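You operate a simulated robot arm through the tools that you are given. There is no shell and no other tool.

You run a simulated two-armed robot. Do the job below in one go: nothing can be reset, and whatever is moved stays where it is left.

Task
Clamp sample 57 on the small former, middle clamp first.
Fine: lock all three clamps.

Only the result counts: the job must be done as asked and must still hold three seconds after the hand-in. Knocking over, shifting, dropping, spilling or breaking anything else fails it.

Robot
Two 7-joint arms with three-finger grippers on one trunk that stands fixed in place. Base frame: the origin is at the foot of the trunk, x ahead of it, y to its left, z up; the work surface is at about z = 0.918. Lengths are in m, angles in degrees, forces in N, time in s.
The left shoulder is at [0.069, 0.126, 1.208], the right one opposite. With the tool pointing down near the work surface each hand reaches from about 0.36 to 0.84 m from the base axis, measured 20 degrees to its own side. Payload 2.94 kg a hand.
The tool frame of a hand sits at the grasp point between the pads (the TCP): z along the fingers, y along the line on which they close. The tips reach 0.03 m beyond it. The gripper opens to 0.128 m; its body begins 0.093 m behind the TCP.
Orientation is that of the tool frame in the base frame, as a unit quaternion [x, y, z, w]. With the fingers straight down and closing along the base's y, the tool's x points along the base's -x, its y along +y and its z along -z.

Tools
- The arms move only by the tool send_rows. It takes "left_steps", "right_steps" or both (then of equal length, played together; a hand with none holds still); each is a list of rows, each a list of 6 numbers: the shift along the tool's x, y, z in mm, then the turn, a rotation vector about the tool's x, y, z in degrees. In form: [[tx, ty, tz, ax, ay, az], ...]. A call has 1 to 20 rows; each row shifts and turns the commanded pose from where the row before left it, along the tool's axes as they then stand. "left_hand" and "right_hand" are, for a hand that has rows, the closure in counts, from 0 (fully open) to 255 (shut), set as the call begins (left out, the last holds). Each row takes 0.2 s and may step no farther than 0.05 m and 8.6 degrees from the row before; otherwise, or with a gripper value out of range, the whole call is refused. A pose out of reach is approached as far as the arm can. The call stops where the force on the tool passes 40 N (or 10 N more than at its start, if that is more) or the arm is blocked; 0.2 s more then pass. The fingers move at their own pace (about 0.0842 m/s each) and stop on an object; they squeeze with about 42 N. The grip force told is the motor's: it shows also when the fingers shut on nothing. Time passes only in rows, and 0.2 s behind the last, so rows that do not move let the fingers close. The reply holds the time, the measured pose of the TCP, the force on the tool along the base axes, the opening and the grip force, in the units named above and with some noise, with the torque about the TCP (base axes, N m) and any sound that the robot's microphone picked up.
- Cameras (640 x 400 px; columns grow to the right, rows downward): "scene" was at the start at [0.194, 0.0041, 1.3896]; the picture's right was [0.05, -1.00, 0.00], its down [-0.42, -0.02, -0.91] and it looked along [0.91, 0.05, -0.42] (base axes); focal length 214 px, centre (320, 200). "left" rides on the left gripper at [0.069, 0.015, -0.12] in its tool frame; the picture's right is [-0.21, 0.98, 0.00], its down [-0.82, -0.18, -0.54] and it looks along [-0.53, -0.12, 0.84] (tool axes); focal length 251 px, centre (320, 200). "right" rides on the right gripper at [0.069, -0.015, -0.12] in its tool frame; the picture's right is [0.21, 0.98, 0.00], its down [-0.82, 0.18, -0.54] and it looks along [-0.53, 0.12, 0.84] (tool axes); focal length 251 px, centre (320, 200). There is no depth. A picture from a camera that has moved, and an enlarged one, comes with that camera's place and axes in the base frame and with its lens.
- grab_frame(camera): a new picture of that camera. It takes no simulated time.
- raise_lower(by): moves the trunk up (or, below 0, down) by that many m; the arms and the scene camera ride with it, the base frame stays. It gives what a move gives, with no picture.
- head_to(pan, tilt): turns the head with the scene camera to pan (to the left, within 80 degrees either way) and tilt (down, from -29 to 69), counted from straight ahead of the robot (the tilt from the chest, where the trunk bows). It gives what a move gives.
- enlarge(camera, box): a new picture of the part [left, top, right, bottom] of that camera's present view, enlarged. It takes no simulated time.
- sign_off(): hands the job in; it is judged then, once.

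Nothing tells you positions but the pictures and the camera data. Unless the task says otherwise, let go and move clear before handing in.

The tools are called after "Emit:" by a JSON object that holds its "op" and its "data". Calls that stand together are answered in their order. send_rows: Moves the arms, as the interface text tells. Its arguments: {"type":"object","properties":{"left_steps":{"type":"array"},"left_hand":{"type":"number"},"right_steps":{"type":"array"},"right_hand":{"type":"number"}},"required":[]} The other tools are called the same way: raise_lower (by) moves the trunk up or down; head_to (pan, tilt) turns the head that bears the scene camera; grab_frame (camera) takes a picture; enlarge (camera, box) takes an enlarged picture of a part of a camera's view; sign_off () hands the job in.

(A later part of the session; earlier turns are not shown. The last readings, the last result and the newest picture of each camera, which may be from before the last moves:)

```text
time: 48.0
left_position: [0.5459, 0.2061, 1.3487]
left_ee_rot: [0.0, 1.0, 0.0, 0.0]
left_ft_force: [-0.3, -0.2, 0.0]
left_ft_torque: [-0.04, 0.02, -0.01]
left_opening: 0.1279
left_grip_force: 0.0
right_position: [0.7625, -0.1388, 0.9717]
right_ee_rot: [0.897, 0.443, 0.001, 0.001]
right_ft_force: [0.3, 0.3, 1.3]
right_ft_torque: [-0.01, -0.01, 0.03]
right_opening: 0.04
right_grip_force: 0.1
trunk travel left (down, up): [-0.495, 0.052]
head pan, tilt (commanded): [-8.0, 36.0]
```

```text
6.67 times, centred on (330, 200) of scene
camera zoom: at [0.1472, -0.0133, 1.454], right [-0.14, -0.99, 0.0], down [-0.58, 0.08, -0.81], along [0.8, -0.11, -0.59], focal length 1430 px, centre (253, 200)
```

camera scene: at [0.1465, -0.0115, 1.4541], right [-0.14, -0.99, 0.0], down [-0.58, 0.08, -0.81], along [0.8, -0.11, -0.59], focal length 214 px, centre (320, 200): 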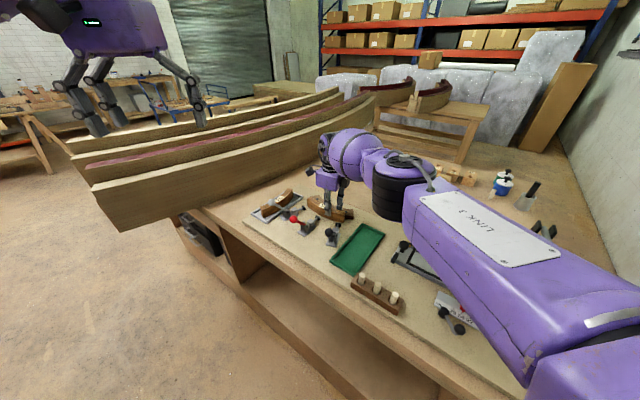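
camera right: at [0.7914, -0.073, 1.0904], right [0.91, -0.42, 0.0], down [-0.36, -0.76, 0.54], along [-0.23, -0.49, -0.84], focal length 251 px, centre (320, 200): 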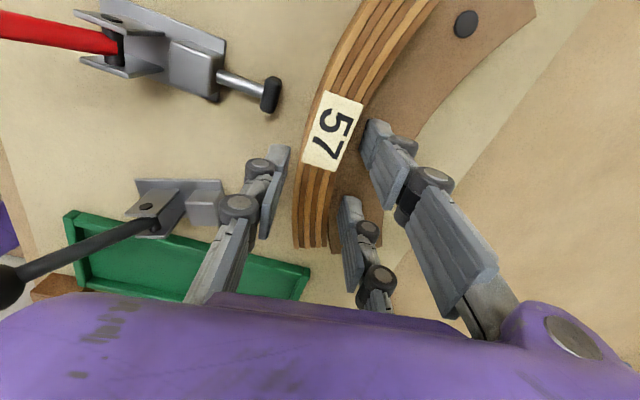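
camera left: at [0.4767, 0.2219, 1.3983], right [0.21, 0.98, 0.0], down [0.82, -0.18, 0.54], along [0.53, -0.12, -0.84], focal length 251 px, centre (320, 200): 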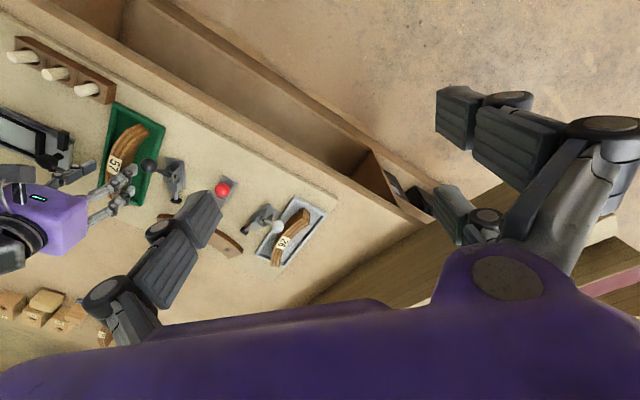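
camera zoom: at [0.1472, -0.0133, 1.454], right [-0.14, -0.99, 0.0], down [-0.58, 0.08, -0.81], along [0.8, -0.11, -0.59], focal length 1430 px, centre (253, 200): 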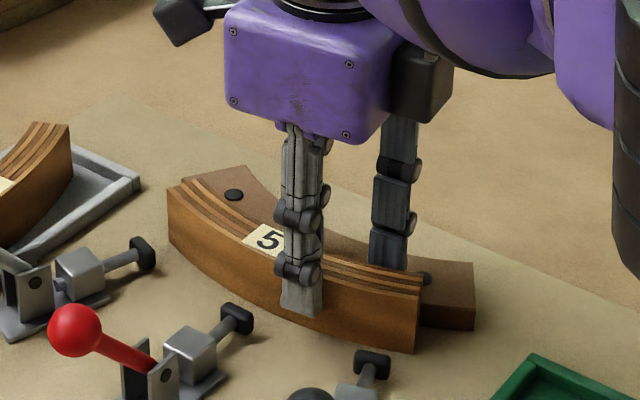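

Released, and the sample stands against the former. Lifting the hand straight up.

Emit:
{"op": "send_rows", "data": {"right_steps": [[0, 0, -8, 0, 0, 0], [0, 0, -15, 0, 0, 0], [0, 0, -30, 0, 0, 0], [0, 0, -40, 0, 0, 0], [0, 0, -40, 0, 0, 0], [0, 0, 0, 0, 0, 0]]}}

Emit:
{"op": "grab_frame", "data": {"camera": "right"}}

Emit:
{"op": "enlarge", "data": {"camera": "scene", "box": [260, 160, 380, 250]}}

```text
time: 49.4
left_position: [0.5465, 0.2056, 1.3479]
left_ee_rot: [-0.001, 1.0, 0.0, 0.0]
left_ft_force: [0.6, 0.4, -0.9]
left_ft_torque: [0.0, -0.04, 0.03]
left_opening: 0.1279
left_grip_force: 0.0
right_position: [0.7643, -0.1379, 1.1038]
right_ee_rot: [0.897, 0.443, 0.001, 0.001]
right_ft_force: [0.6, -0.4, -0.8]
right_ft_torque: [0.02, 0.0, -0.02]
right_opening: 0.0402
right_grip_force: 0.1
trunk travel left (down, up): [-0.495, 0.052]
head pan, tilt (commanded): [-8.0, 36.0]
```

```text
taken
camera right: at [0.793, -0.0718, 1.2234], right [0.91, -0.42, 0.0], down [-0.36, -0.76, 0.54], along [-0.23, -0.49, -0.84], focal length 251 px, centre (320, 200)
```

right: 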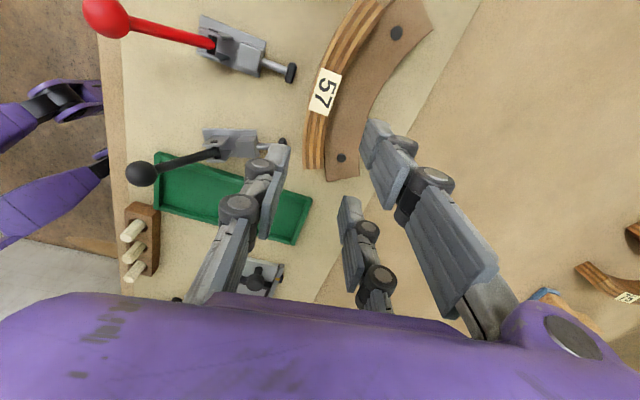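

```text
4.44 times, centred on (320, 205) of scene
camera zoom: at [0.1478, -0.0132, 1.4538], right [-0.14, -0.99, 0.0], down [-0.58, 0.08, -0.81], along [0.8, -0.11, -0.59], focal length 953 px, centre (320, 178)
```

zoom: 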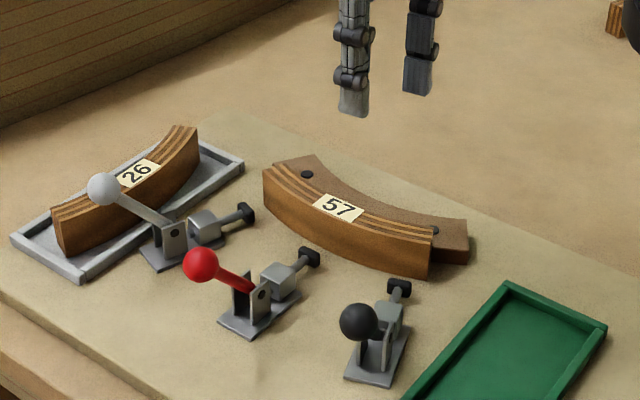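

Sample 57 sits centred against the former at about 136°. Next is the middle clamp, the red one: I'll close the fingers, line up with its axis (tool +y towards the former) and move behind and above the red knob.

Emit:
{"op": "send_rows", "data": {"right_steps": [[0, 0, -20, 0, 0, 3.3], [0, 0, 0, 0, 0, 3.3], [5.7, -43, 0, 0, 0, 0], [5.7, -43, 0, 0, 0, 0], [5.7, -43, 0, 0, 0, 0], [5.7, -43, 0, 0, 0, 0], [5.7, -43, 0, 0, 0, 0], [0, 0, 0, 0, 0, 0]], "right_hand": 255}}

Emit:
{"op": "grab_frame", "data": {"camera": "right"}}

Emit:
{"op": "grab_frame", "data": {"camera": "scene"}}

```text
time: 51.2
left_position: [0.5472, 0.2062, 1.3481]
left_ee_rot: [0.0, 1.0, 0.0, 0.0]
left_ft_force: [-0.7, -0.9, -0.1]
left_ft_torque: [0.03, 0.01, 0.01]
left_opening: 0.128
left_grip_force: 0.2
right_position: [0.6275, 0.0288, 1.1258]
right_ee_rot: [0.921, 0.39, 0.002, 0.0]
right_ft_force: [0.7, 0.0, 0.0]
right_ft_torque: [0.0, 0.0, 0.0]
right_opening: 0.0001
right_grip_force: 3.0
trunk travel left (down, up): [-0.495, 0.052]
head pan, tilt (commanded): [-8.0, 36.0]
```

```text
taken
camera right: at [0.6636, 0.0915, 1.2444], right [0.85, -0.52, 0.0], down [-0.44, -0.72, 0.54], along [-0.28, -0.46, -0.84], focal length 251 px, centre (320, 200)
```

right: 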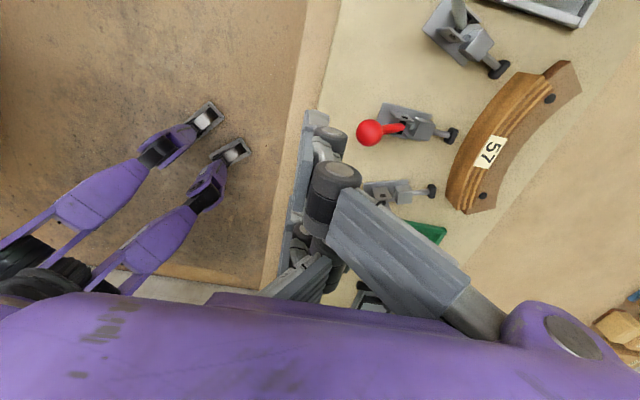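

```text
taken
camera scene: at [0.1475, -0.0137, 1.4539], right [-0.14, -0.99, 0.0], down [-0.58, 0.08, -0.81], along [0.8, -0.11, -0.59], focal length 214 px, centre (320, 200)
```

scene: 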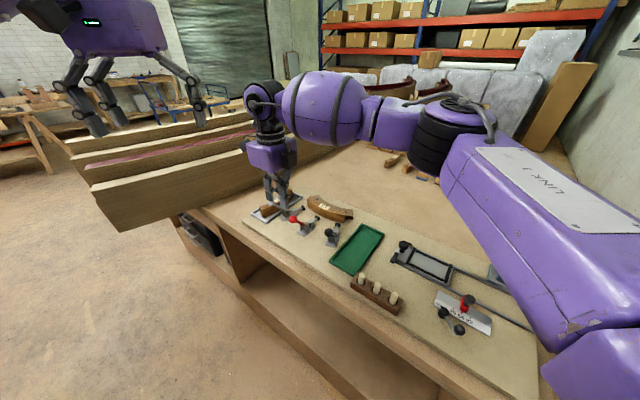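

Emit:
{"op": "enlarge", "data": {"camera": "right", "box": [250, 60, 470, 300]}}

Emit:
{"op": "enlarge", "data": {"camera": "scene", "box": [230, 130, 350, 250]}}

```text
1.67 times, centred on (360, 180) of right
camera zoom: at [0.6636, 0.0915, 1.2444], right [0.85, -0.52, 0.0], down [-0.44, -0.72, 0.54], along [-0.28, -0.46, -0.84], focal length 419 px, centre (253, 233)
```

zoom: 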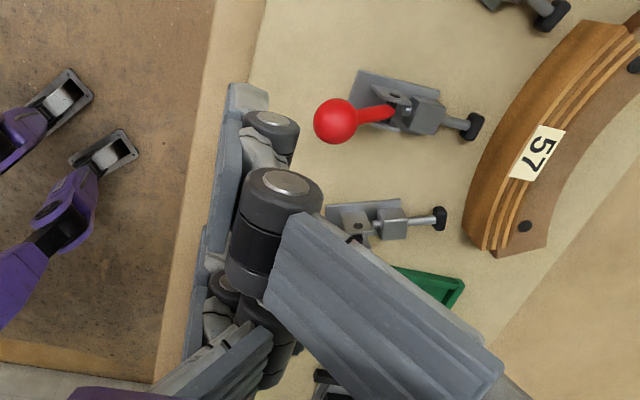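

```text
3.33 times, centred on (290, 190) of scene
camera zoom: at [0.1475, -0.0137, 1.4539], right [-0.14, -0.99, 0.0], down [-0.58, 0.08, -0.81], along [0.8, -0.11, -0.59], focal length 715 px, centre (420, 233)
```

zoom: 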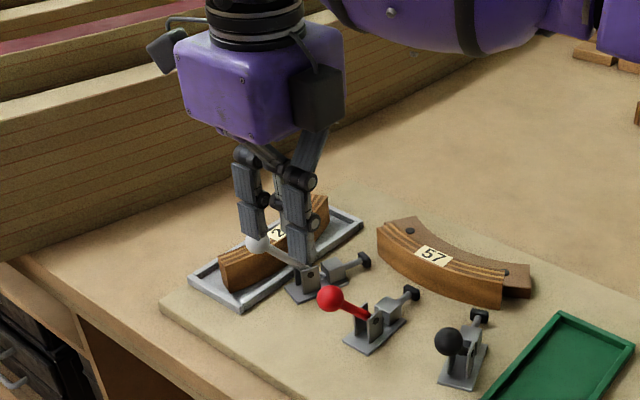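

The fist shows a gap between the two leading fingers that can cradle the knob. I'll shift 4 mm onto the red clamp's axis and lower behind the red knob.

Emit:
{"op": "send_rows", "data": {"right_steps": [[4, 0, 0, 0, 0, -0.5], [0, 0, 40, 0, 0, 0], [0, 0, 40, 0, 0, 0], [0, 0, 34, 0, 0, 0], [0, 0, 0, 0, 0, 0]]}}

Emit:
{"op": "grab_frame", "data": {"camera": "right"}}

Emit:
{"op": "enlarge", "data": {"camera": "scene", "box": [240, 150, 360, 250]}}

```text
time: 52.4
left_position: [0.5457, 0.2056, 1.3482]
left_ee_rot: [0.0, 1.0, 0.0, -0.001]
left_ft_force: [-0.3, -0.2, -0.3]
left_ft_torque: [0.0, -0.01, 0.02]
left_opening: 0.1279
left_grip_force: 0.1
right_position: [0.6277, 0.0342, 1.0111]
right_ee_rot: [0.918, 0.396, 0.001, 0.0]
right_ft_force: [0.0, -0.5, 0.6]
right_ft_torque: [0.0, 0.01, -0.02]
right_opening: 0.0001
right_grip_force: 3.0
trunk travel left (down, up): [-0.495, 0.052]
head pan, tilt (commanded): [-8.0, 36.0]
```

```text
taken
camera right: at [0.6641, 0.096, 1.13], right [0.86, -0.52, 0.0], down [-0.44, -0.72, 0.54], along [-0.28, -0.46, -0.84], focal length 251 px, centre (320, 200)
```

right: 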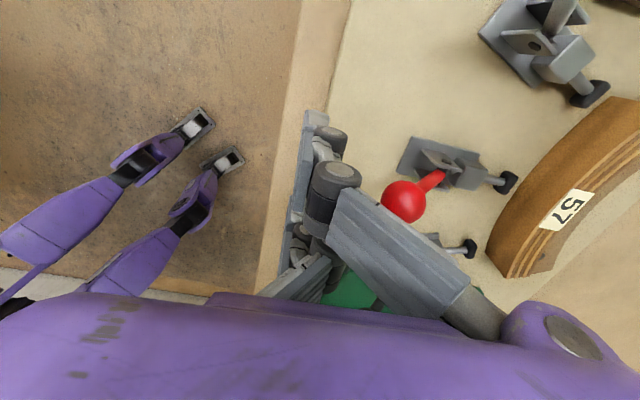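

```text
4.00 times, centred on (300, 200) of scene
camera zoom: at [0.1468, -0.0128, 1.4541], right [-0.14, -0.99, 0.0], down [-0.58, 0.08, -0.81], along [0.8, -0.11, -0.59], focal length 858 px, centre (400, 200)
```

zoom: 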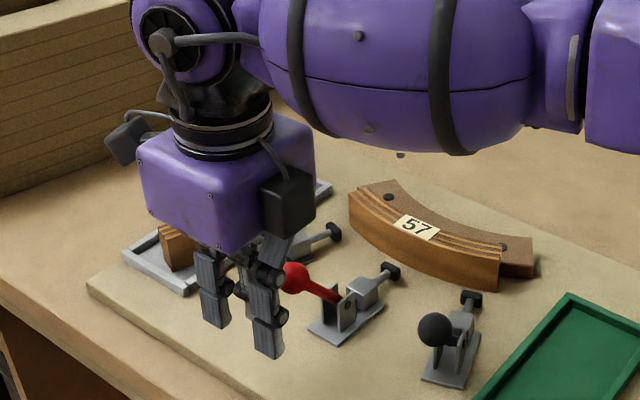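

The knob is centred between the leading fingers. I'll move forward until it is about to touch.

Emit:
{"op": "send_rows", "data": {"right_steps": [[0, 0, 0, 0, 0, 1.5], [0, 10, 0, 0, 0, 0], [0, 10, 0, 0, 0, 0], [0, 8, 0, 0, 0, 0], [0, 0, 0, 0, 0, 0]]}}

Emit:
{"op": "enlarge", "data": {"camera": "right", "box": [260, 80, 560, 310]}}

Emit:
{"op": "enlarge", "data": {"camera": "scene", "box": [260, 180, 340, 240]}}

```text
time: 53.6
left_position: [0.5455, 0.2067, 1.3488]
left_ee_rot: [0.001, 1.0, 0.001, 0.0]
left_ft_force: [0.1, 0.9, -0.8]
left_ft_torque: [0.0, -0.01, 0.0]
left_opening: 0.128
left_grip_force: 0.1
right_position: [0.6493, 0.0138, 1.0093]
right_ee_rot: [0.923, 0.384, 0.0, 0.001]
right_ft_force: [-1.7, 2.4, 0.7]
right_ft_torque: [0.01, 0.0, 0.03]
right_opening: 0.0
right_grip_force: 3.0
trunk travel left (down, up): [-0.495, 0.052]
head pan, tilt (commanded): [-8.0, 36.0]
```

```text
1.74 times, centred on (410, 195) of right
camera zoom: at [0.6868, 0.0755, 1.1297], right [0.84, -0.54, 0.0], down [-0.45, -0.71, 0.54], along [-0.29, -0.46, -0.84], focal length 437 px, centre (164, 209)
```

zoom: 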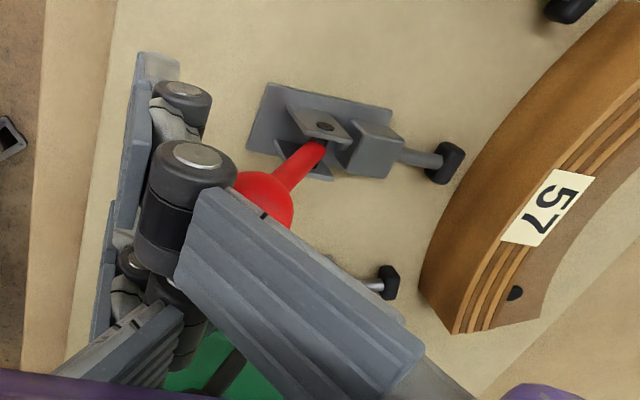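

```text
6.67 times, centred on (300, 210) of scene
camera zoom: at [0.1469, -0.0127, 1.454], right [-0.14, -0.99, 0.0], down [-0.58, 0.08, -0.81], along [0.8, -0.11, -0.59], focal length 1430 px, centre (453, 133)
```

zoom: 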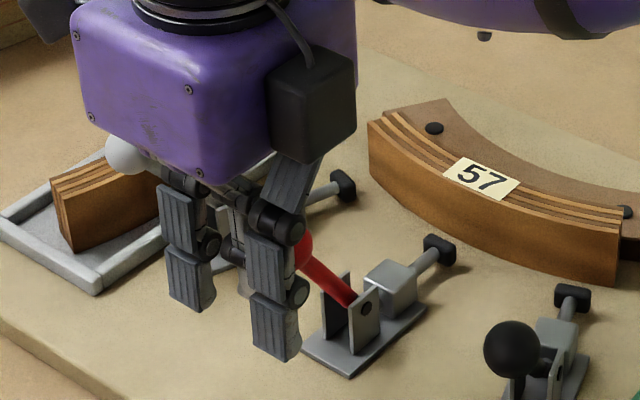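

First light contact with the knob (about 3 N). Pushing it forward along the clamp axis.

Emit:
{"op": "send_rows", "data": {"right_steps": [[0, 6, 0, 0, 0, 0], [0, 6, 0, 0, 0, 0], [0, 6, 0, 0, 0, 0], [0, 6, 0, 0, 0, 0], [0, 0, 0, 0, 0, 0]]}}

Emit:
{"op": "enlarge", "data": {"camera": "right", "box": [260, 80, 560, 310]}}

Emit:
{"op": "enlarge", "data": {"camera": "scene", "box": [260, 180, 340, 240]}}

```text
time: 54.8
left_position: [0.5462, 0.2067, 1.3488]
left_ee_rot: [0.001, 1.0, 0.0, -0.001]
left_ft_force: [0.0, -0.1, 0.1]
left_ft_torque: [-0.02, 0.0, -0.01]
left_opening: 0.1279
left_grip_force: 0.1
right_position: [0.6673, -0.0036, 1.0111]
right_ee_rot: [0.924, 0.383, 0.001, 0.0]
right_ft_force: [0.7, -1.3, 0.4]
right_ft_torque: [0.0, 0.0, -0.01]
right_opening: 0.0002
right_grip_force: 3.1
trunk travel left (down, up): [-0.495, 0.052]
head pan, tilt (commanded): [-8.0, 36.0]
```

```text
1.74 times, centred on (410, 195) of right
camera zoom: at [0.7042, 0.059, 1.1295], right [0.84, -0.54, 0.0], down [-0.45, -0.71, 0.54], along [-0.29, -0.46, -0.84], focal length 437 px, centre (164, 209)
```

zoom: 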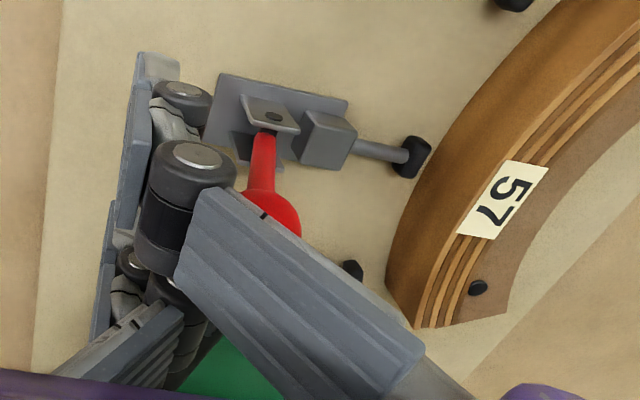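

```text
6.67 times, centred on (300, 210) of scene
camera zoom: at [0.1472, -0.0128, 1.454], right [-0.14, -0.99, 0.0], down [-0.58, 0.08, -0.81], along [0.8, -0.11, -0.59], focal length 1430 px, centre (453, 133)
```

zoom: 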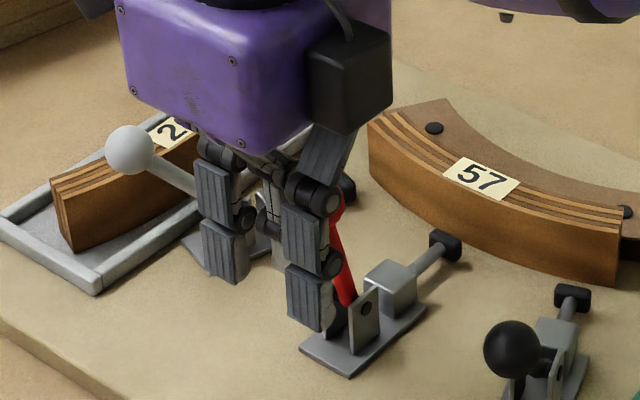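

The handle is swinging forward and the plunger is extending, so this is the right direction. Continuing.

Emit:
{"op": "send_rows", "data": {"right_steps": [[0, 6, 0, 0, 0, 0], [0, 6, 0, 0, 0, 0], [0, 6, 0, 0, 0, 0], [0, 6, 0, 0, 0, 0], [0, 0, 0, 0, 0, 0]]}}

Emit:
{"op": "enlarge", "data": {"camera": "right", "box": [260, 80, 560, 310]}}

Emit:
{"op": "enlarge", "data": {"camera": "scene", "box": [260, 180, 340, 240]}}

```text
time: 56.0
left_position: [0.5445, 0.2068, 1.348]
left_ee_rot: [0.001, 1.0, 0.0, 0.0]
left_ft_force: [-0.1, 0.0, 0.0]
left_ft_torque: [0.01, 0.02, 0.01]
left_opening: 0.1282
left_grip_force: 0.1
right_position: [0.6831, -0.0182, 1.0107]
right_ee_rot: [0.924, 0.383, 0.001, 0.0]
right_ft_force: [-0.2, -0.5, -0.3]
right_ft_torque: [-0.03, -0.01, -0.02]
right_opening: 0.0
right_grip_force: 3.1
trunk travel left (down, up): [-0.495, 0.052]
head pan, tilt (commanded): [-8.0, 36.0]
```

```text
1.74 times, centred on (410, 195) of right
camera zoom: at [0.7213, 0.0418, 1.1299], right [0.84, -0.54, 0.0], down [-0.45, -0.71, 0.54], along [-0.29, -0.46, -0.84], focal length 437 px, centre (164, 209)
```

zoom: 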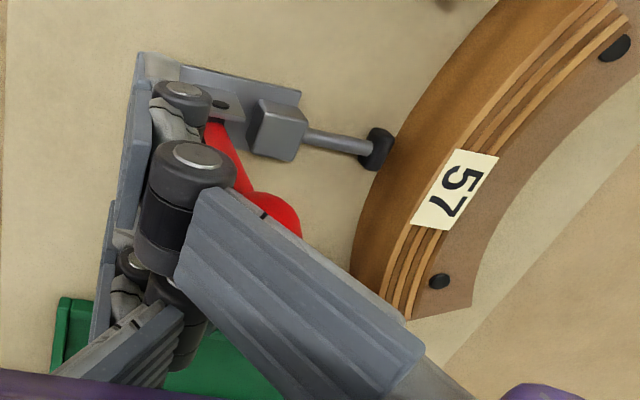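

```text
6.67 times, centred on (300, 210) of scene
camera zoom: at [0.1471, -0.0128, 1.454], right [-0.14, -0.99, 0.0], down [-0.58, 0.08, -0.81], along [0.8, -0.11, -0.59], focal length 1430 px, centre (453, 133)
```

zoom: 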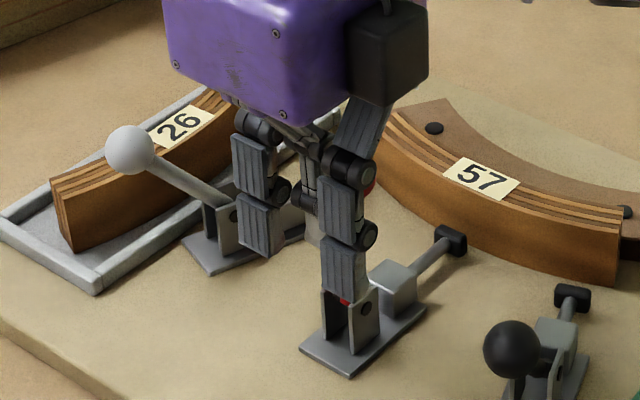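

Emit:
{"op": "send_rows", "data": {"right_steps": [[0, 6, 0, 0, 0, 0], [0, 6, 0, 0, 0, 0], [0, 6, 0, 0, 0, 0], [0, 6, 0, 0, 0, 0], [0, 0, 0, 0, 0, 0]]}}

Emit:
{"op": "enlarge", "data": {"camera": "right", "box": [260, 80, 560, 310]}}

Emit:
{"op": "enlarge", "data": {"camera": "scene", "box": [270, 170, 350, 230]}}

```text
time: 57.2
left_position: [0.5457, 0.2062, 1.3483]
left_ee_rot: [0.0, 1.0, 0.0, 0.001]
left_ft_force: [0.6, 0.7, 0.0]
left_ft_torque: [0.03, 0.01, 0.09]
left_opening: 0.1279
left_grip_force: 0.1
right_position: [0.6997, -0.0347, 1.0112]
right_ee_rot: [0.924, 0.383, 0.0, 0.001]
right_ft_force: [0.5, 0.5, 0.5]
right_ft_torque: [-0.01, 0.01, -0.01]
right_opening: 0.0
right_grip_force: 3.2
trunk travel left (down, up): [-0.495, 0.052]
head pan, tilt (commanded): [-8.0, 36.0]
```

```text
1.74 times, centred on (410, 195) of right
camera zoom: at [0.7377, 0.0258, 1.1301], right [0.84, -0.54, 0.0], down [-0.45, -0.71, 0.54], along [-0.29, -0.46, -0.84], focal length 437 px, centre (164, 209)
```

zoom: 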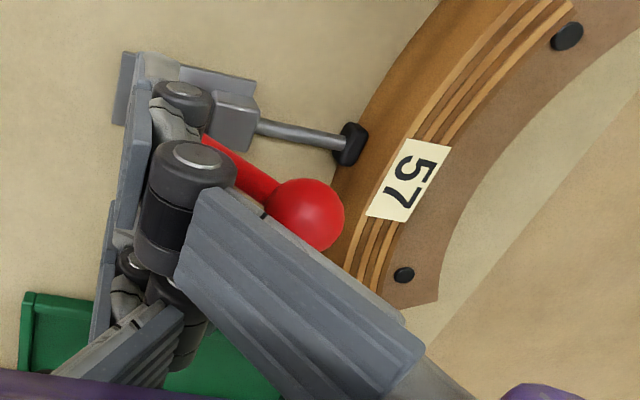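

```text
6.67 times, centred on (310, 200) of scene
camera zoom: at [0.1471, -0.0128, 1.454], right [-0.14, -0.99, 0.0], down [-0.58, 0.08, -0.81], along [0.8, -0.11, -0.59], focal length 1430 px, centre (387, 200)
```

zoom: 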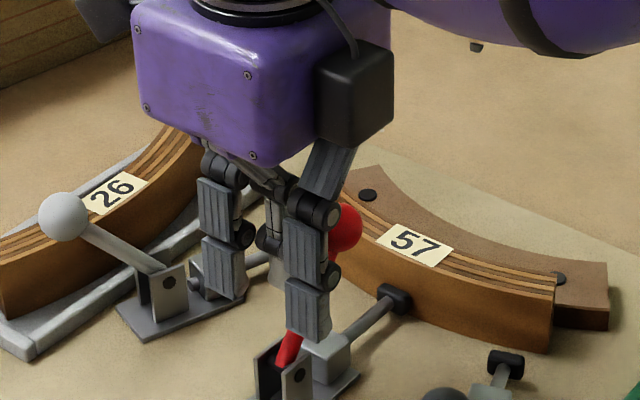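

The red handle is past vertical and the pad is near the sample. I'll raise the hand so the fingertips bear on the knob rather than low on the stem, then keep pushing.

Emit:
{"op": "send_rows", "data": {"right_steps": [[0, 0, -24, 0, 0, 0], [0, 6, 0, 0, 0, 0], [0, 6, 0, 0, 0, 0], [0, 6, 0, 0, 0, 0], [0, 0, 0, 0, 0, 0]]}}

Emit:
{"op": "enlarge", "data": {"camera": "right", "box": [260, 80, 560, 310]}}

Emit:
{"op": "enlarge", "data": {"camera": "scene", "box": [270, 170, 350, 230]}}

```text
time: 58.4
left_position: [0.5457, 0.2066, 1.3486]
left_ee_rot: [0.0, 1.0, -0.001, 0.0]
left_ft_force: [-0.1, 0.4, -0.5]
left_ft_torque: [0.02, -0.02, 0.0]
left_opening: 0.128
left_grip_force: 0.0
right_position: [0.7135, -0.049, 1.034]
right_ee_rot: [0.924, 0.384, 0.0, 0.0]
right_ft_force: [0.6, 0.1, 0.6]
right_ft_torque: [-0.02, 0.0, 0.02]
right_opening: 0.0001
right_grip_force: 3.1
trunk travel left (down, up): [-0.495, 0.052]
head pan, tilt (commanded): [-8.0, 36.0]
```

```text
1.74 times, centred on (410, 195) of right
camera zoom: at [0.7507, 0.0124, 1.1533], right [0.84, -0.54, 0.0], down [-0.45, -0.71, 0.54], along [-0.29, -0.46, -0.84], focal length 437 px, centre (164, 209)
```

zoom: 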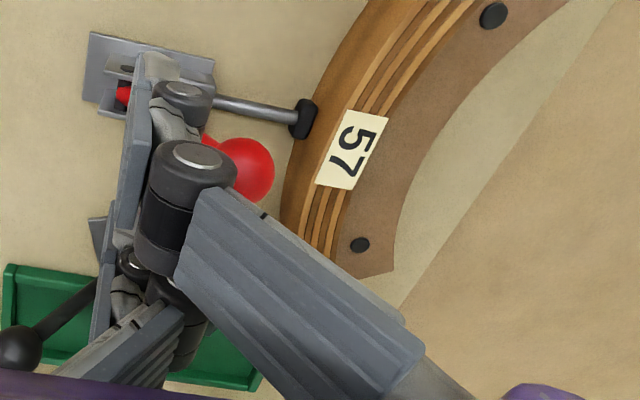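

```text
6.67 times, centred on (310, 200) of scene
camera zoom: at [0.1473, -0.0128, 1.454], right [-0.14, -0.99, 0.0], down [-0.58, 0.08, -0.81], along [0.8, -0.11, -0.59], focal length 1430 px, centre (387, 200)
```

zoom: 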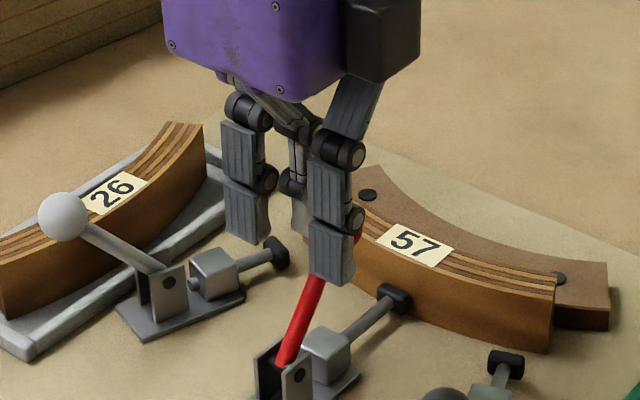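

Emit:
{"op": "send_rows", "data": {"right_steps": [[0, 5, 0, 0, 0, 0], [0, 5, 0, 0, 0, 0], [0, 0, 0, 0, 0, 0]]}}

Emit:
{"op": "enlarge", "data": {"camera": "scene", "box": [270, 170, 350, 230]}}

Emit:
{"op": "enlarge", "data": {"camera": "right", "box": [260, 80, 560, 310]}}

```text
time: 59.2
left_position: [0.5464, 0.2073, 1.3494]
left_ee_rot: [-0.001, 1.0, 0.0, 0.001]
left_ft_force: [-0.7, -0.7, -0.2]
left_ft_torque: [0.02, -0.01, 0.01]
left_opening: 0.1283
left_grip_force: 0.1
right_position: [0.7199, -0.0548, 1.0359]
right_ee_rot: [0.923, 0.384, 0.002, 0.0]
right_ft_force: [-4.0, 6.4, 3.6]
right_ft_torque: [0.03, 0.06, 0.01]
right_opening: 0.0
right_grip_force: 2.7
trunk travel left (down, up): [-0.495, 0.052]
head pan, tilt (commanded): [-8.0, 36.0]
```

```text
6.67 times, centred on (310, 200) of scene
camera zoom: at [0.146, -0.0121, 1.4542], right [-0.14, -0.99, 0.0], down [-0.58, 0.08, -0.81], along [0.8, -0.11, -0.59], focal length 1430 px, centre (387, 200)
```

zoom: 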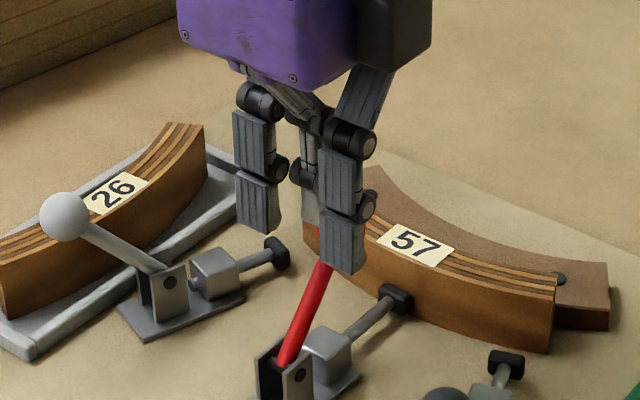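

```text
1.74 times, centred on (410, 195) of right
camera zoom: at [0.7567, 0.0069, 1.1549], right [0.84, -0.54, 0.0], down [-0.45, -0.71, 0.54], along [-0.29, -0.46, -0.84], focal length 437 px, centre (164, 209)
```

zoom: 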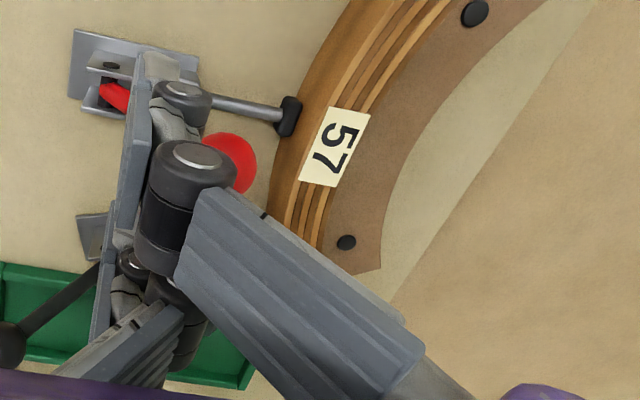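

Now feeling resistance of about 8 N. Pushing on in small steps towards the toggle.

Emit:
{"op": "send_rows", "data": {"right_steps": [[0, 3, 0, 0, 0, 0], [0, 3, 0, 0, 0, 0], [0, 0, 0, 0, 0, 0]]}}

Emit:
{"op": "enlarge", "data": {"camera": "scene", "box": [280, 180, 340, 230]}}

Emit:
{"op": "enlarge", "data": {"camera": "right", "box": [260, 80, 560, 310]}}

```text
time: 60.0
left_position: [0.543, 0.2074, 1.3503]
left_ee_rot: [0.0, 1.0, 0.0, 0.001]
left_ft_force: [0.1, 0.2, 0.2]
left_ft_torque: [0.0, 0.03, 0.0]
left_opening: 0.1278
left_grip_force: 0.0
right_position: [0.7226, -0.0588, 1.0382]
right_ee_rot: [0.923, 0.384, 0.004, 0.002]
right_ft_force: [-4.5, 6.7, 14.1]
right_ft_torque: [-0.02, -0.05, 0.08]
right_opening: 0.0
right_grip_force: 2.7
trunk travel left (down, up): [-0.495, 0.052]
head pan, tilt (commanded): [-8.0, 36.0]
```

```text
8.00 times, centred on (310, 205) of scene
camera zoom: at [0.1445, -0.0115, 1.4545], right [-0.14, -0.99, 0.0], down [-0.58, 0.08, -0.81], along [0.8, -0.11, -0.59], focal length 1716 px, centre (400, 160)
```

zoom: 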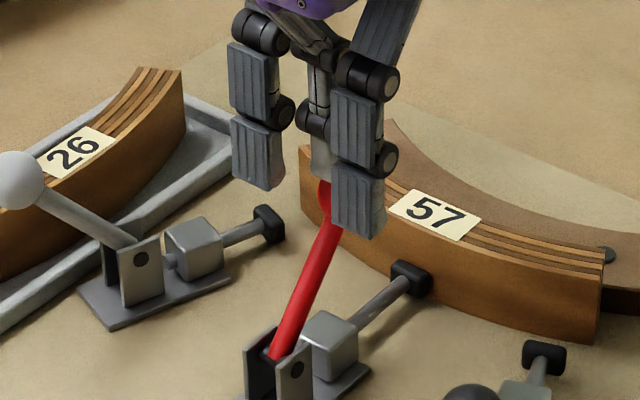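

```text
1.74 times, centred on (410, 195) of right
camera zoom: at [0.76, 0.002, 1.157], right [0.84, -0.54, 0.01], down [-0.46, -0.71, 0.54], along [-0.29, -0.46, -0.84], focal length 437 px, centre (164, 209)
```

zoom: 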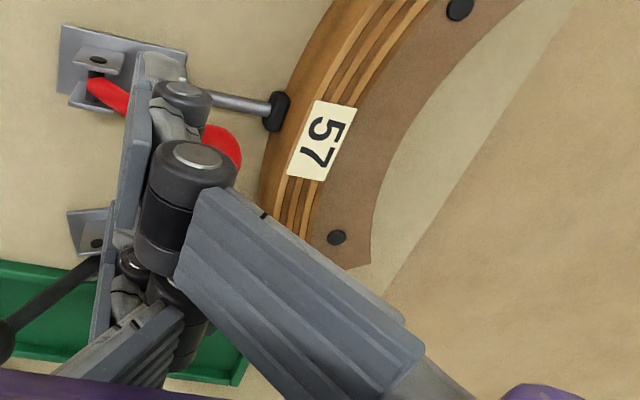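

The force now has a strong upward part, so a fingertip is riding on the handle. I'll look closely before pushing more.

Emit:
{"op": "enlarge", "data": {"camera": "right", "box": [300, 100, 440, 220]}}

Emit:
{"op": "enlarge", "data": {"camera": "scene", "box": [295, 180, 330, 212]}}

Emit:
{"op": "grab_frame", "data": {"camera": "left"}}

```text
3.33 times, centred on (370, 160) of right
camera zoom: at [0.76, 0.002, 1.157], right [0.84, -0.54, 0.01], down [-0.46, -0.71, 0.54], along [-0.29, -0.46, -0.84], focal length 838 px, centre (153, 333)
```

zoom: 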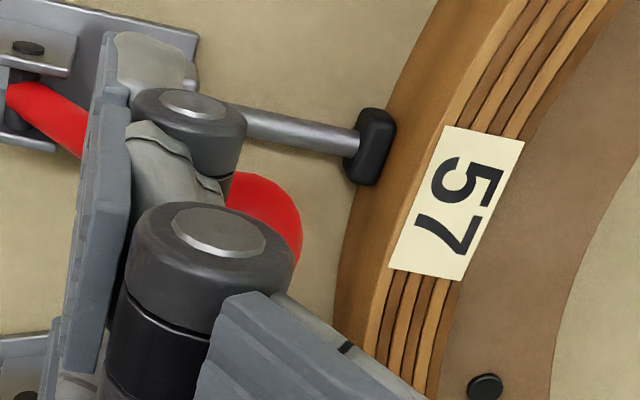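

```text
12.50 times, centred on (312, 196) of scene
camera zoom: at [0.1445, -0.0115, 1.4545], right [-0.14, -0.99, 0.0], down [-0.58, 0.08, -0.81], along [0.8, -0.11, -0.59], focal length 2681 px, centre (414, 250)
```

zoom: 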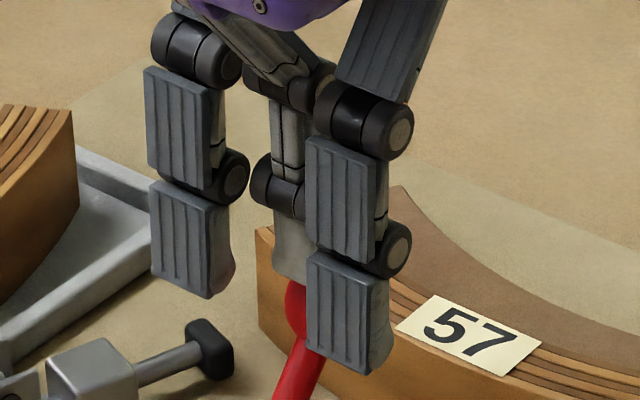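

```text
taken
camera left: at [0.4738, 0.2227, 1.4695], right [0.21, 0.98, 0.0], down [0.82, -0.18, 0.54], along [0.53, -0.12, -0.84], focal length 251 px, centre (320, 200)
```

left: 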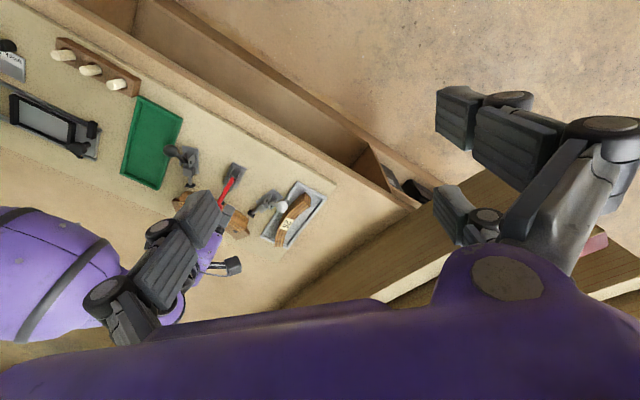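

I see the cause: when the hand is fully shut, the single middle finger ends about 25 mm higher than the other two, so it rode up over the ball. I'll back off, lower so it bears squarely on the back of the knob, and push again.

Emit:
{"op": "send_rows", "data": {"right_steps": [[0, -6, 0, 0, 0, 0], [0, -6, 0, 0, 0, 0], [0, 0, 13, 0, 0, 0], [0, 0, 13, 0, 0, 0], [0, 0, 0, 0, 0, 0]]}}

Emit:
{"op": "enlarge", "data": {"camera": "scene", "box": [285, 175, 335, 220]}}

```text
time: 61.2
left_position: [0.5411, 0.21, 1.3519]
left_ee_rot: [0.0, 1.0, -0.001, 0.002]
left_ft_force: [0.0, -0.2, 0.0]
left_ft_torque: [-0.01, 0.04, -0.03]
left_opening: 0.1279
left_grip_force: 0.3
right_position: [0.7101, -0.0483, 1.0114]
right_ee_rot: [0.923, 0.385, 0.002, 0.0]
right_ft_force: [-20.4, 21.5, 20.6]
right_ft_torque: [-0.42, -0.48, 0.06]
right_opening: 0.0
right_grip_force: 8.1
trunk travel left (down, up): [-0.495, 0.052]
head pan, tilt (commanded): [-8.0, 36.0]
```

```text
8.89 times, centred on (310, 198) of scene
camera zoom: at [0.1415, -0.0099, 1.4546], right [-0.14, -0.99, 0.0], down [-0.58, 0.08, -0.81], along [0.8, -0.11, -0.58], focal length 1906 px, centre (409, 222)
```

zoom: 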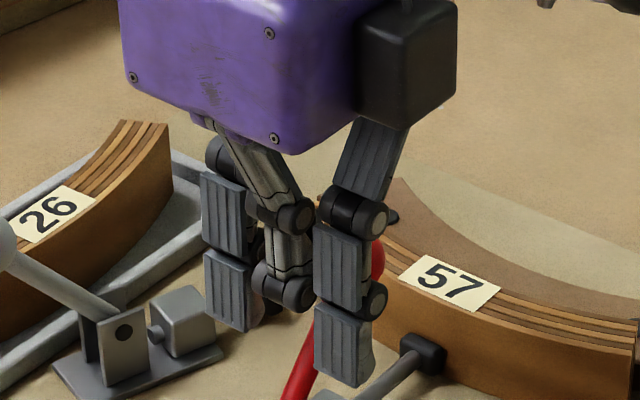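

The single finger is flexing against the stem, and pushing in that direction is weak. I'll back off and look at where the handle and pad stand.

Emit:
{"op": "send_rows", "data": {"right_steps": [[0, -8, 0, 0, 0, 0], [0, -8, 0, 0, 0, 0], [0, -14, 0, 0, 0, 0], [0, 0, -30, 0, 0, 0], [0, 0, -40, 0, 0, 0], [0, 0, -40, 0, 0, 0], [0, 0, 0, 0, 0, 0]]}}

Emit:
{"op": "enlarge", "data": {"camera": "scene", "box": [280, 170, 350, 220]}}

Emit:
{"op": "enlarge", "data": {"camera": "right", "box": [280, 40, 560, 300]}}

```text
time: 62.8
left_position: [0.5457, 0.2069, 1.3486]
left_ee_rot: [0.0, 1.0, 0.0, 0.0]
left_ft_force: [1.4, -0.1, 0.3]
left_ft_torque: [0.01, 0.0, -0.01]
left_opening: 0.128
left_grip_force: 0.1
right_position: [0.6965, -0.0324, 1.1182]
right_ee_rot: [0.924, 0.382, 0.001, 0.001]
right_ft_force: [0.0, -0.5, 0.5]
right_ft_torque: [-0.01, 0.01, -0.02]
right_opening: 0.0
right_grip_force: 3.7
trunk travel left (down, up): [-0.495, 0.052]
head pan, tilt (commanded): [-8.0, 36.0]
```

```text
8.00 times, centred on (315, 195) of scene
camera zoom: at [0.1476, -0.013, 1.4539], right [-0.14, -0.99, 0.0], down [-0.58, 0.08, -0.81], along [0.8, -0.11, -0.59], focal length 1716 px, centre (360, 240)
```

zoom: 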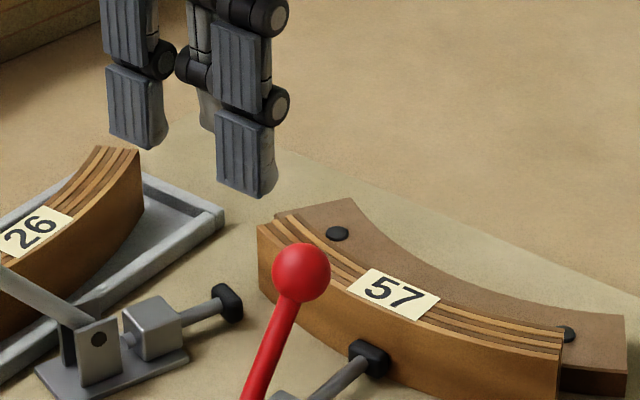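

```text
1.54 times, centred on (420, 170) of right
camera zoom: at [0.7339, 0.0297, 1.2373], right [0.84, -0.54, 0.0], down [-0.45, -0.71, 0.54], along [-0.29, -0.46, -0.84], focal length 387 px, centre (166, 246)
```

zoom: 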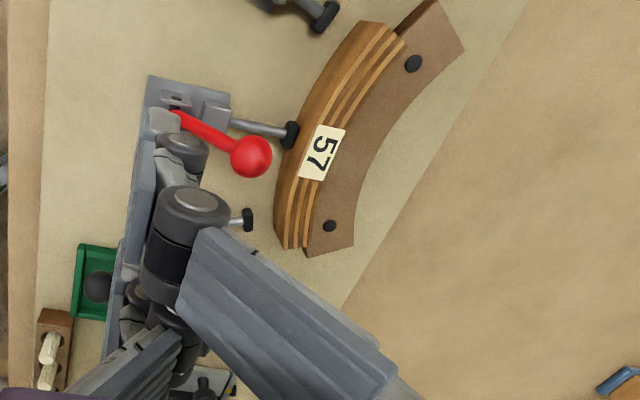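

Emit:
{"op": "enlarge", "data": {"camera": "right", "box": [340, 60, 440, 160]}}

Emit:
{"op": "enlarge", "data": {"camera": "scene", "box": [300, 190, 340, 225]}}

Emit:
{"op": "enlarge", "data": {"camera": "left", "box": [170, 130, 330, 250]}}

```text
4.00 times, centred on (390, 110) of right
camera zoom: at [0.7339, 0.0297, 1.2373], right [0.84, -0.54, 0.0], down [-0.45, -0.71, 0.54], along [-0.29, -0.46, -0.84], focal length 1006 px, centre (40, 560)
```

zoom: 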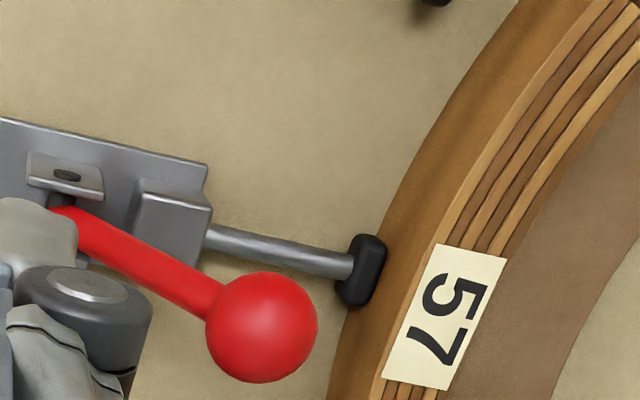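

```text
11.43 times, centred on (320, 208) of scene
camera zoom: at [0.1476, -0.013, 1.4539], right [-0.14, -0.99, 0.0], down [-0.58, 0.08, -0.81], along [0.8, -0.11, -0.59], focal length 2451 px, centre (320, 114)
```

zoom: 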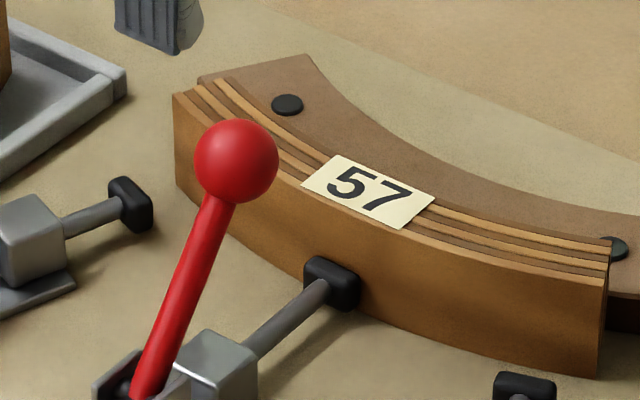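

```text
3.33 times, centred on (250, 190) of left
camera zoom: at [0.4769, 0.2211, 1.4682], right [0.21, 0.98, 0.0], down [0.82, -0.18, 0.54], along [0.53, -0.12, -0.84], focal length 838 px, centre (553, 233)
```

zoom: 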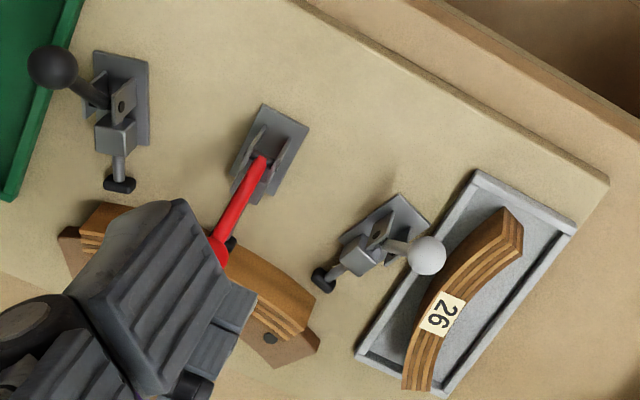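

The pad now touches the sample, with the handle about 35° past vertical and still not snapped over. Pushing with the rigid side of a finger will give better leverage, so I'll rise and turn the hand to yaw -45°, which makes tool -x point at the former.

Emit:
{"op": "send_rows", "data": {"right_steps": [[0, 0, -30, 0, 0, 0], [0, 0, 0, 0, 0, -8.2], [0, 0, 0, 0, 0, -8.2], [0, 0, 0, 0, 0, -8.2], [0, 0, 0, 0, 0, -8.2], [0, 0, 0, 0, 0, -8.2], [0, 0, 0, 0, 0, -8.2], [0, 0, 0, 0, 0, -8.2], [0, 0, 0, 0, 0, -8.2], [0, 0, 0, 0, 0, -8.2], [0, 0, 0, 0, 0, -8.2], [0, 0, 0, 0, 0, -8.0], [0, 0, 0, 0, 0, 0]]}}

Emit:
{"op": "grab_frame", "data": {"camera": "right"}}

Emit:
{"op": "grab_frame", "data": {"camera": "scene"}}

```text
time: 65.6
left_position: [0.5469, 0.2071, 1.3485]
left_ee_rot: [0.0, 1.0, 0.0, 0.0]
left_ft_force: [-1.0, -0.7, 0.7]
left_ft_torque: [0.01, 0.02, 0.0]
left_opening: 0.1281
left_grip_force: 0.1
right_position: [0.6956, -0.0316, 1.1486]
right_ee_rot: [0.381, 0.925, 0.0, 0.002]
right_ft_force: [0.3, 0.2, -0.9]
right_ft_torque: [-0.01, 0.03, -0.03]
right_opening: 0.0
right_grip_force: 3.4
trunk travel left (down, up): [-0.495, 0.052]
head pan, tilt (commanded): [-8.0, 36.0]
```

```text
taken
camera right: at [0.6343, 0.0092, 1.2678], right [0.54, 0.84, 0.0], down [0.71, -0.45, 0.54], along [0.46, -0.29, -0.84], focal length 251 px, centre (320, 200)
```

right: 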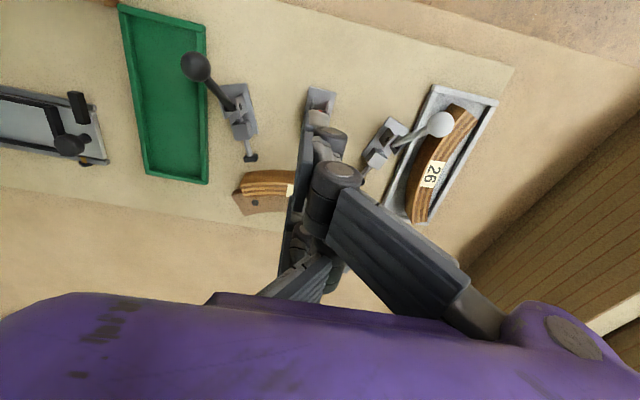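

```text
taken
camera scene: at [0.1472, -0.0129, 1.454], right [-0.14, -0.99, 0.0], down [-0.58, 0.08, -0.81], along [0.8, -0.11, -0.59], focal length 214 px, centre (320, 200)
```

scene: 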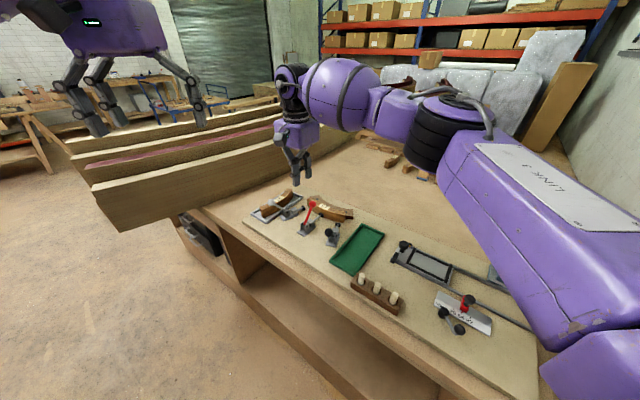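

Positioned for a side push. I'll move behind the red ball and lower so the fingertip meets it just below its centre.

Emit:
{"op": "send_rows", "data": {"right_steps": [[10.8, -8.5, 0, 0, 0, 0], [0, 0, 40, 0, 0, 0], [0, 0, 40, 0, 0, 0], [0, 0, 35, 0, 0, 0], [0, 0, 0, 0, 0, 0]]}}

Emit:
{"op": "enlarge", "data": {"camera": "right", "box": [220, 60, 420, 260]}}

Emit:
{"op": "enlarge", "data": {"camera": "scene", "box": [280, 170, 340, 220]}}

```text
time: 66.8
left_position: [0.5455, 0.2063, 1.3488]
left_ee_rot: [0.0, 1.0, 0.0, 0.0]
left_ft_force: [-0.7, 0.0, -0.3]
left_ft_torque: [0.0, 0.01, -0.01]
left_opening: 0.128
left_grip_force: 0.0
right_position: [0.6822, -0.0297, 1.0334]
right_ee_rot: [0.383, 0.924, 0.002, 0.001]
right_ft_force: [0.2, -0.2, 0.6]
right_ft_torque: [0.0, 0.01, 0.03]
right_opening: 0.0
right_grip_force: 3.2
trunk travel left (down, up): [-0.495, 0.052]
head pan, tilt (commanded): [-8.0, 36.0]
```

```text
2.00 times, centred on (320, 160) of right
camera zoom: at [0.6219, 0.0102, 1.1524], right [0.54, 0.84, 0.0], down [0.71, -0.45, 0.54], along [0.46, -0.29, -0.84], focal length 503 px, centre (320, 280)
```

zoom: 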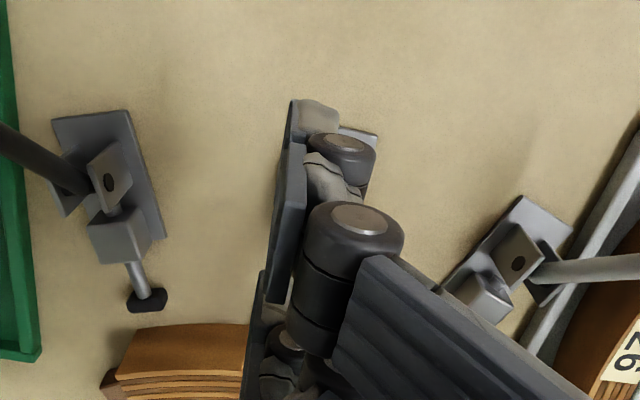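

```text
8.00 times, centred on (310, 195) of scene
camera zoom: at [0.147, -0.0128, 1.4541], right [-0.14, -0.99, 0.0], down [-0.58, 0.08, -0.81], along [0.8, -0.11, -0.59], focal length 1716 px, centre (400, 240)
```

zoom: 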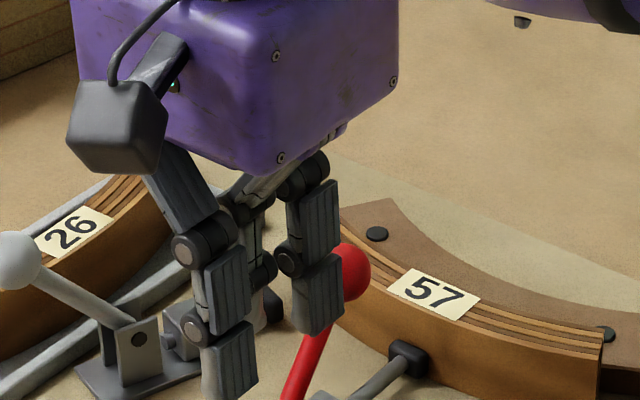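

The finger is right behind the ball. Pushing forward in small steps.

Emit:
{"op": "send_rows", "data": {"right_steps": [[-5, 0, 0, 0, 0, 0], [-5, 0, 0, 0, 0, 0], [-4, 0, 0, 0, 0, 0], [0, 0, 0, 0, 0, 0]]}}

Emit:
{"op": "enlarge", "data": {"camera": "scene", "box": [280, 170, 340, 220]}}

```text
time: 67.8
left_position: [0.5441, 0.2055, 1.3488]
left_ee_rot: [0.0, 1.0, 0.0, 0.0]
left_ft_force: [0.1, -0.3, 0.2]
left_ft_torque: [-0.02, -0.01, -0.01]
left_opening: 0.1278
left_grip_force: 0.1
right_position: [0.6917, -0.0381, 1.0342]
right_ee_rot: [0.382, 0.924, 0.001, 0.002]
right_ft_force: [-1.1, -0.3, -0.1]
right_ft_torque: [0.02, -0.03, 0.0]
right_opening: 0.0
right_grip_force: 2.8
trunk travel left (down, up): [-0.495, 0.052]
head pan, tilt (commanded): [-8.0, 36.0]
```

```text
8.00 times, centred on (310, 195) of scene
camera zoom: at [0.1472, -0.0128, 1.454], right [-0.14, -0.99, 0.0], down [-0.58, 0.08, -0.81], along [0.8, -0.11, -0.59], focal length 1716 px, centre (400, 240)
```

zoom: 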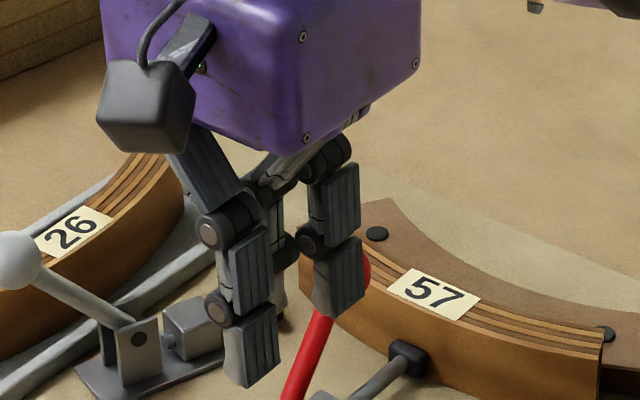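

Emit:
{"op": "send_rows", "data": {"right_steps": [[-3, 0, 0, 0, 0, 0], [-3, 0, 0, 0, 0, 0], [0, 0, 0, 0, 0, 0]]}}

Emit:
{"op": "send_rows", "data": {"right_steps": [[-3, 0, 0, 0, 0, 0], [0, 0, 0, 0, 0, 0]]}}

Emit:
{"op": "enlarge", "data": {"camera": "scene", "box": [280, 170, 340, 220]}}

```text
time: 68.6
left_position: [0.5454, 0.2061, 1.348]
left_ee_rot: [0.0, 1.0, 0.001, -0.001]
left_ft_force: [-0.1, -0.5, -0.2]
left_ft_torque: [0.02, -0.01, -0.01]
left_opening: 0.1279
left_grip_force: 0.1
right_position: [0.6957, -0.0429, 1.0339]
right_ee_rot: [0.383, 0.924, 0.0, 0.001]
right_ft_force: [0.7, 0.1, -0.6]
right_ft_torque: [-0.02, -0.02, -0.03]
right_opening: 0.0001
right_grip_force: 3.3
trunk travel left (down, up): [-0.495, 0.052]
head pan, tilt (commanded): [-8.0, 36.0]
```

```text
time: 69.2
left_position: [0.5453, 0.2062, 1.3486]
left_ee_rot: [0.0, 1.0, 0.0, 0.0]
left_ft_force: [0.7, 0.4, -0.2]
left_ft_torque: [0.01, -0.01, -0.01]
left_opening: 0.1279
left_grip_force: 0.0
right_position: [0.6987, -0.0454, 1.0334]
right_ee_rot: [0.382, 0.924, 0.0, 0.0]
right_ft_force: [0.3, 0.0, 0.3]
right_ft_torque: [0.04, -0.01, -0.02]
right_opening: 0.0
right_grip_force: 3.1
trunk travel left (down, up): [-0.495, 0.052]
head pan, tilt (commanded): [-8.0, 36.0]
```

```text
8.00 times, centred on (310, 195) of scene
camera zoom: at [0.1471, -0.0128, 1.454], right [-0.14, -0.99, 0.0], down [-0.58, 0.08, -0.81], along [0.8, -0.11, -0.59], focal length 1716 px, centre (400, 240)
```

zoom: 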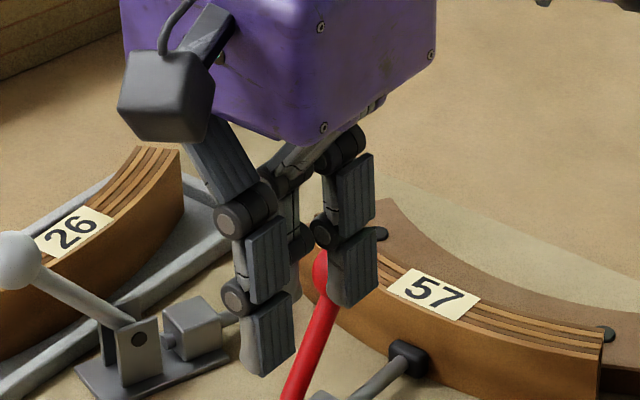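

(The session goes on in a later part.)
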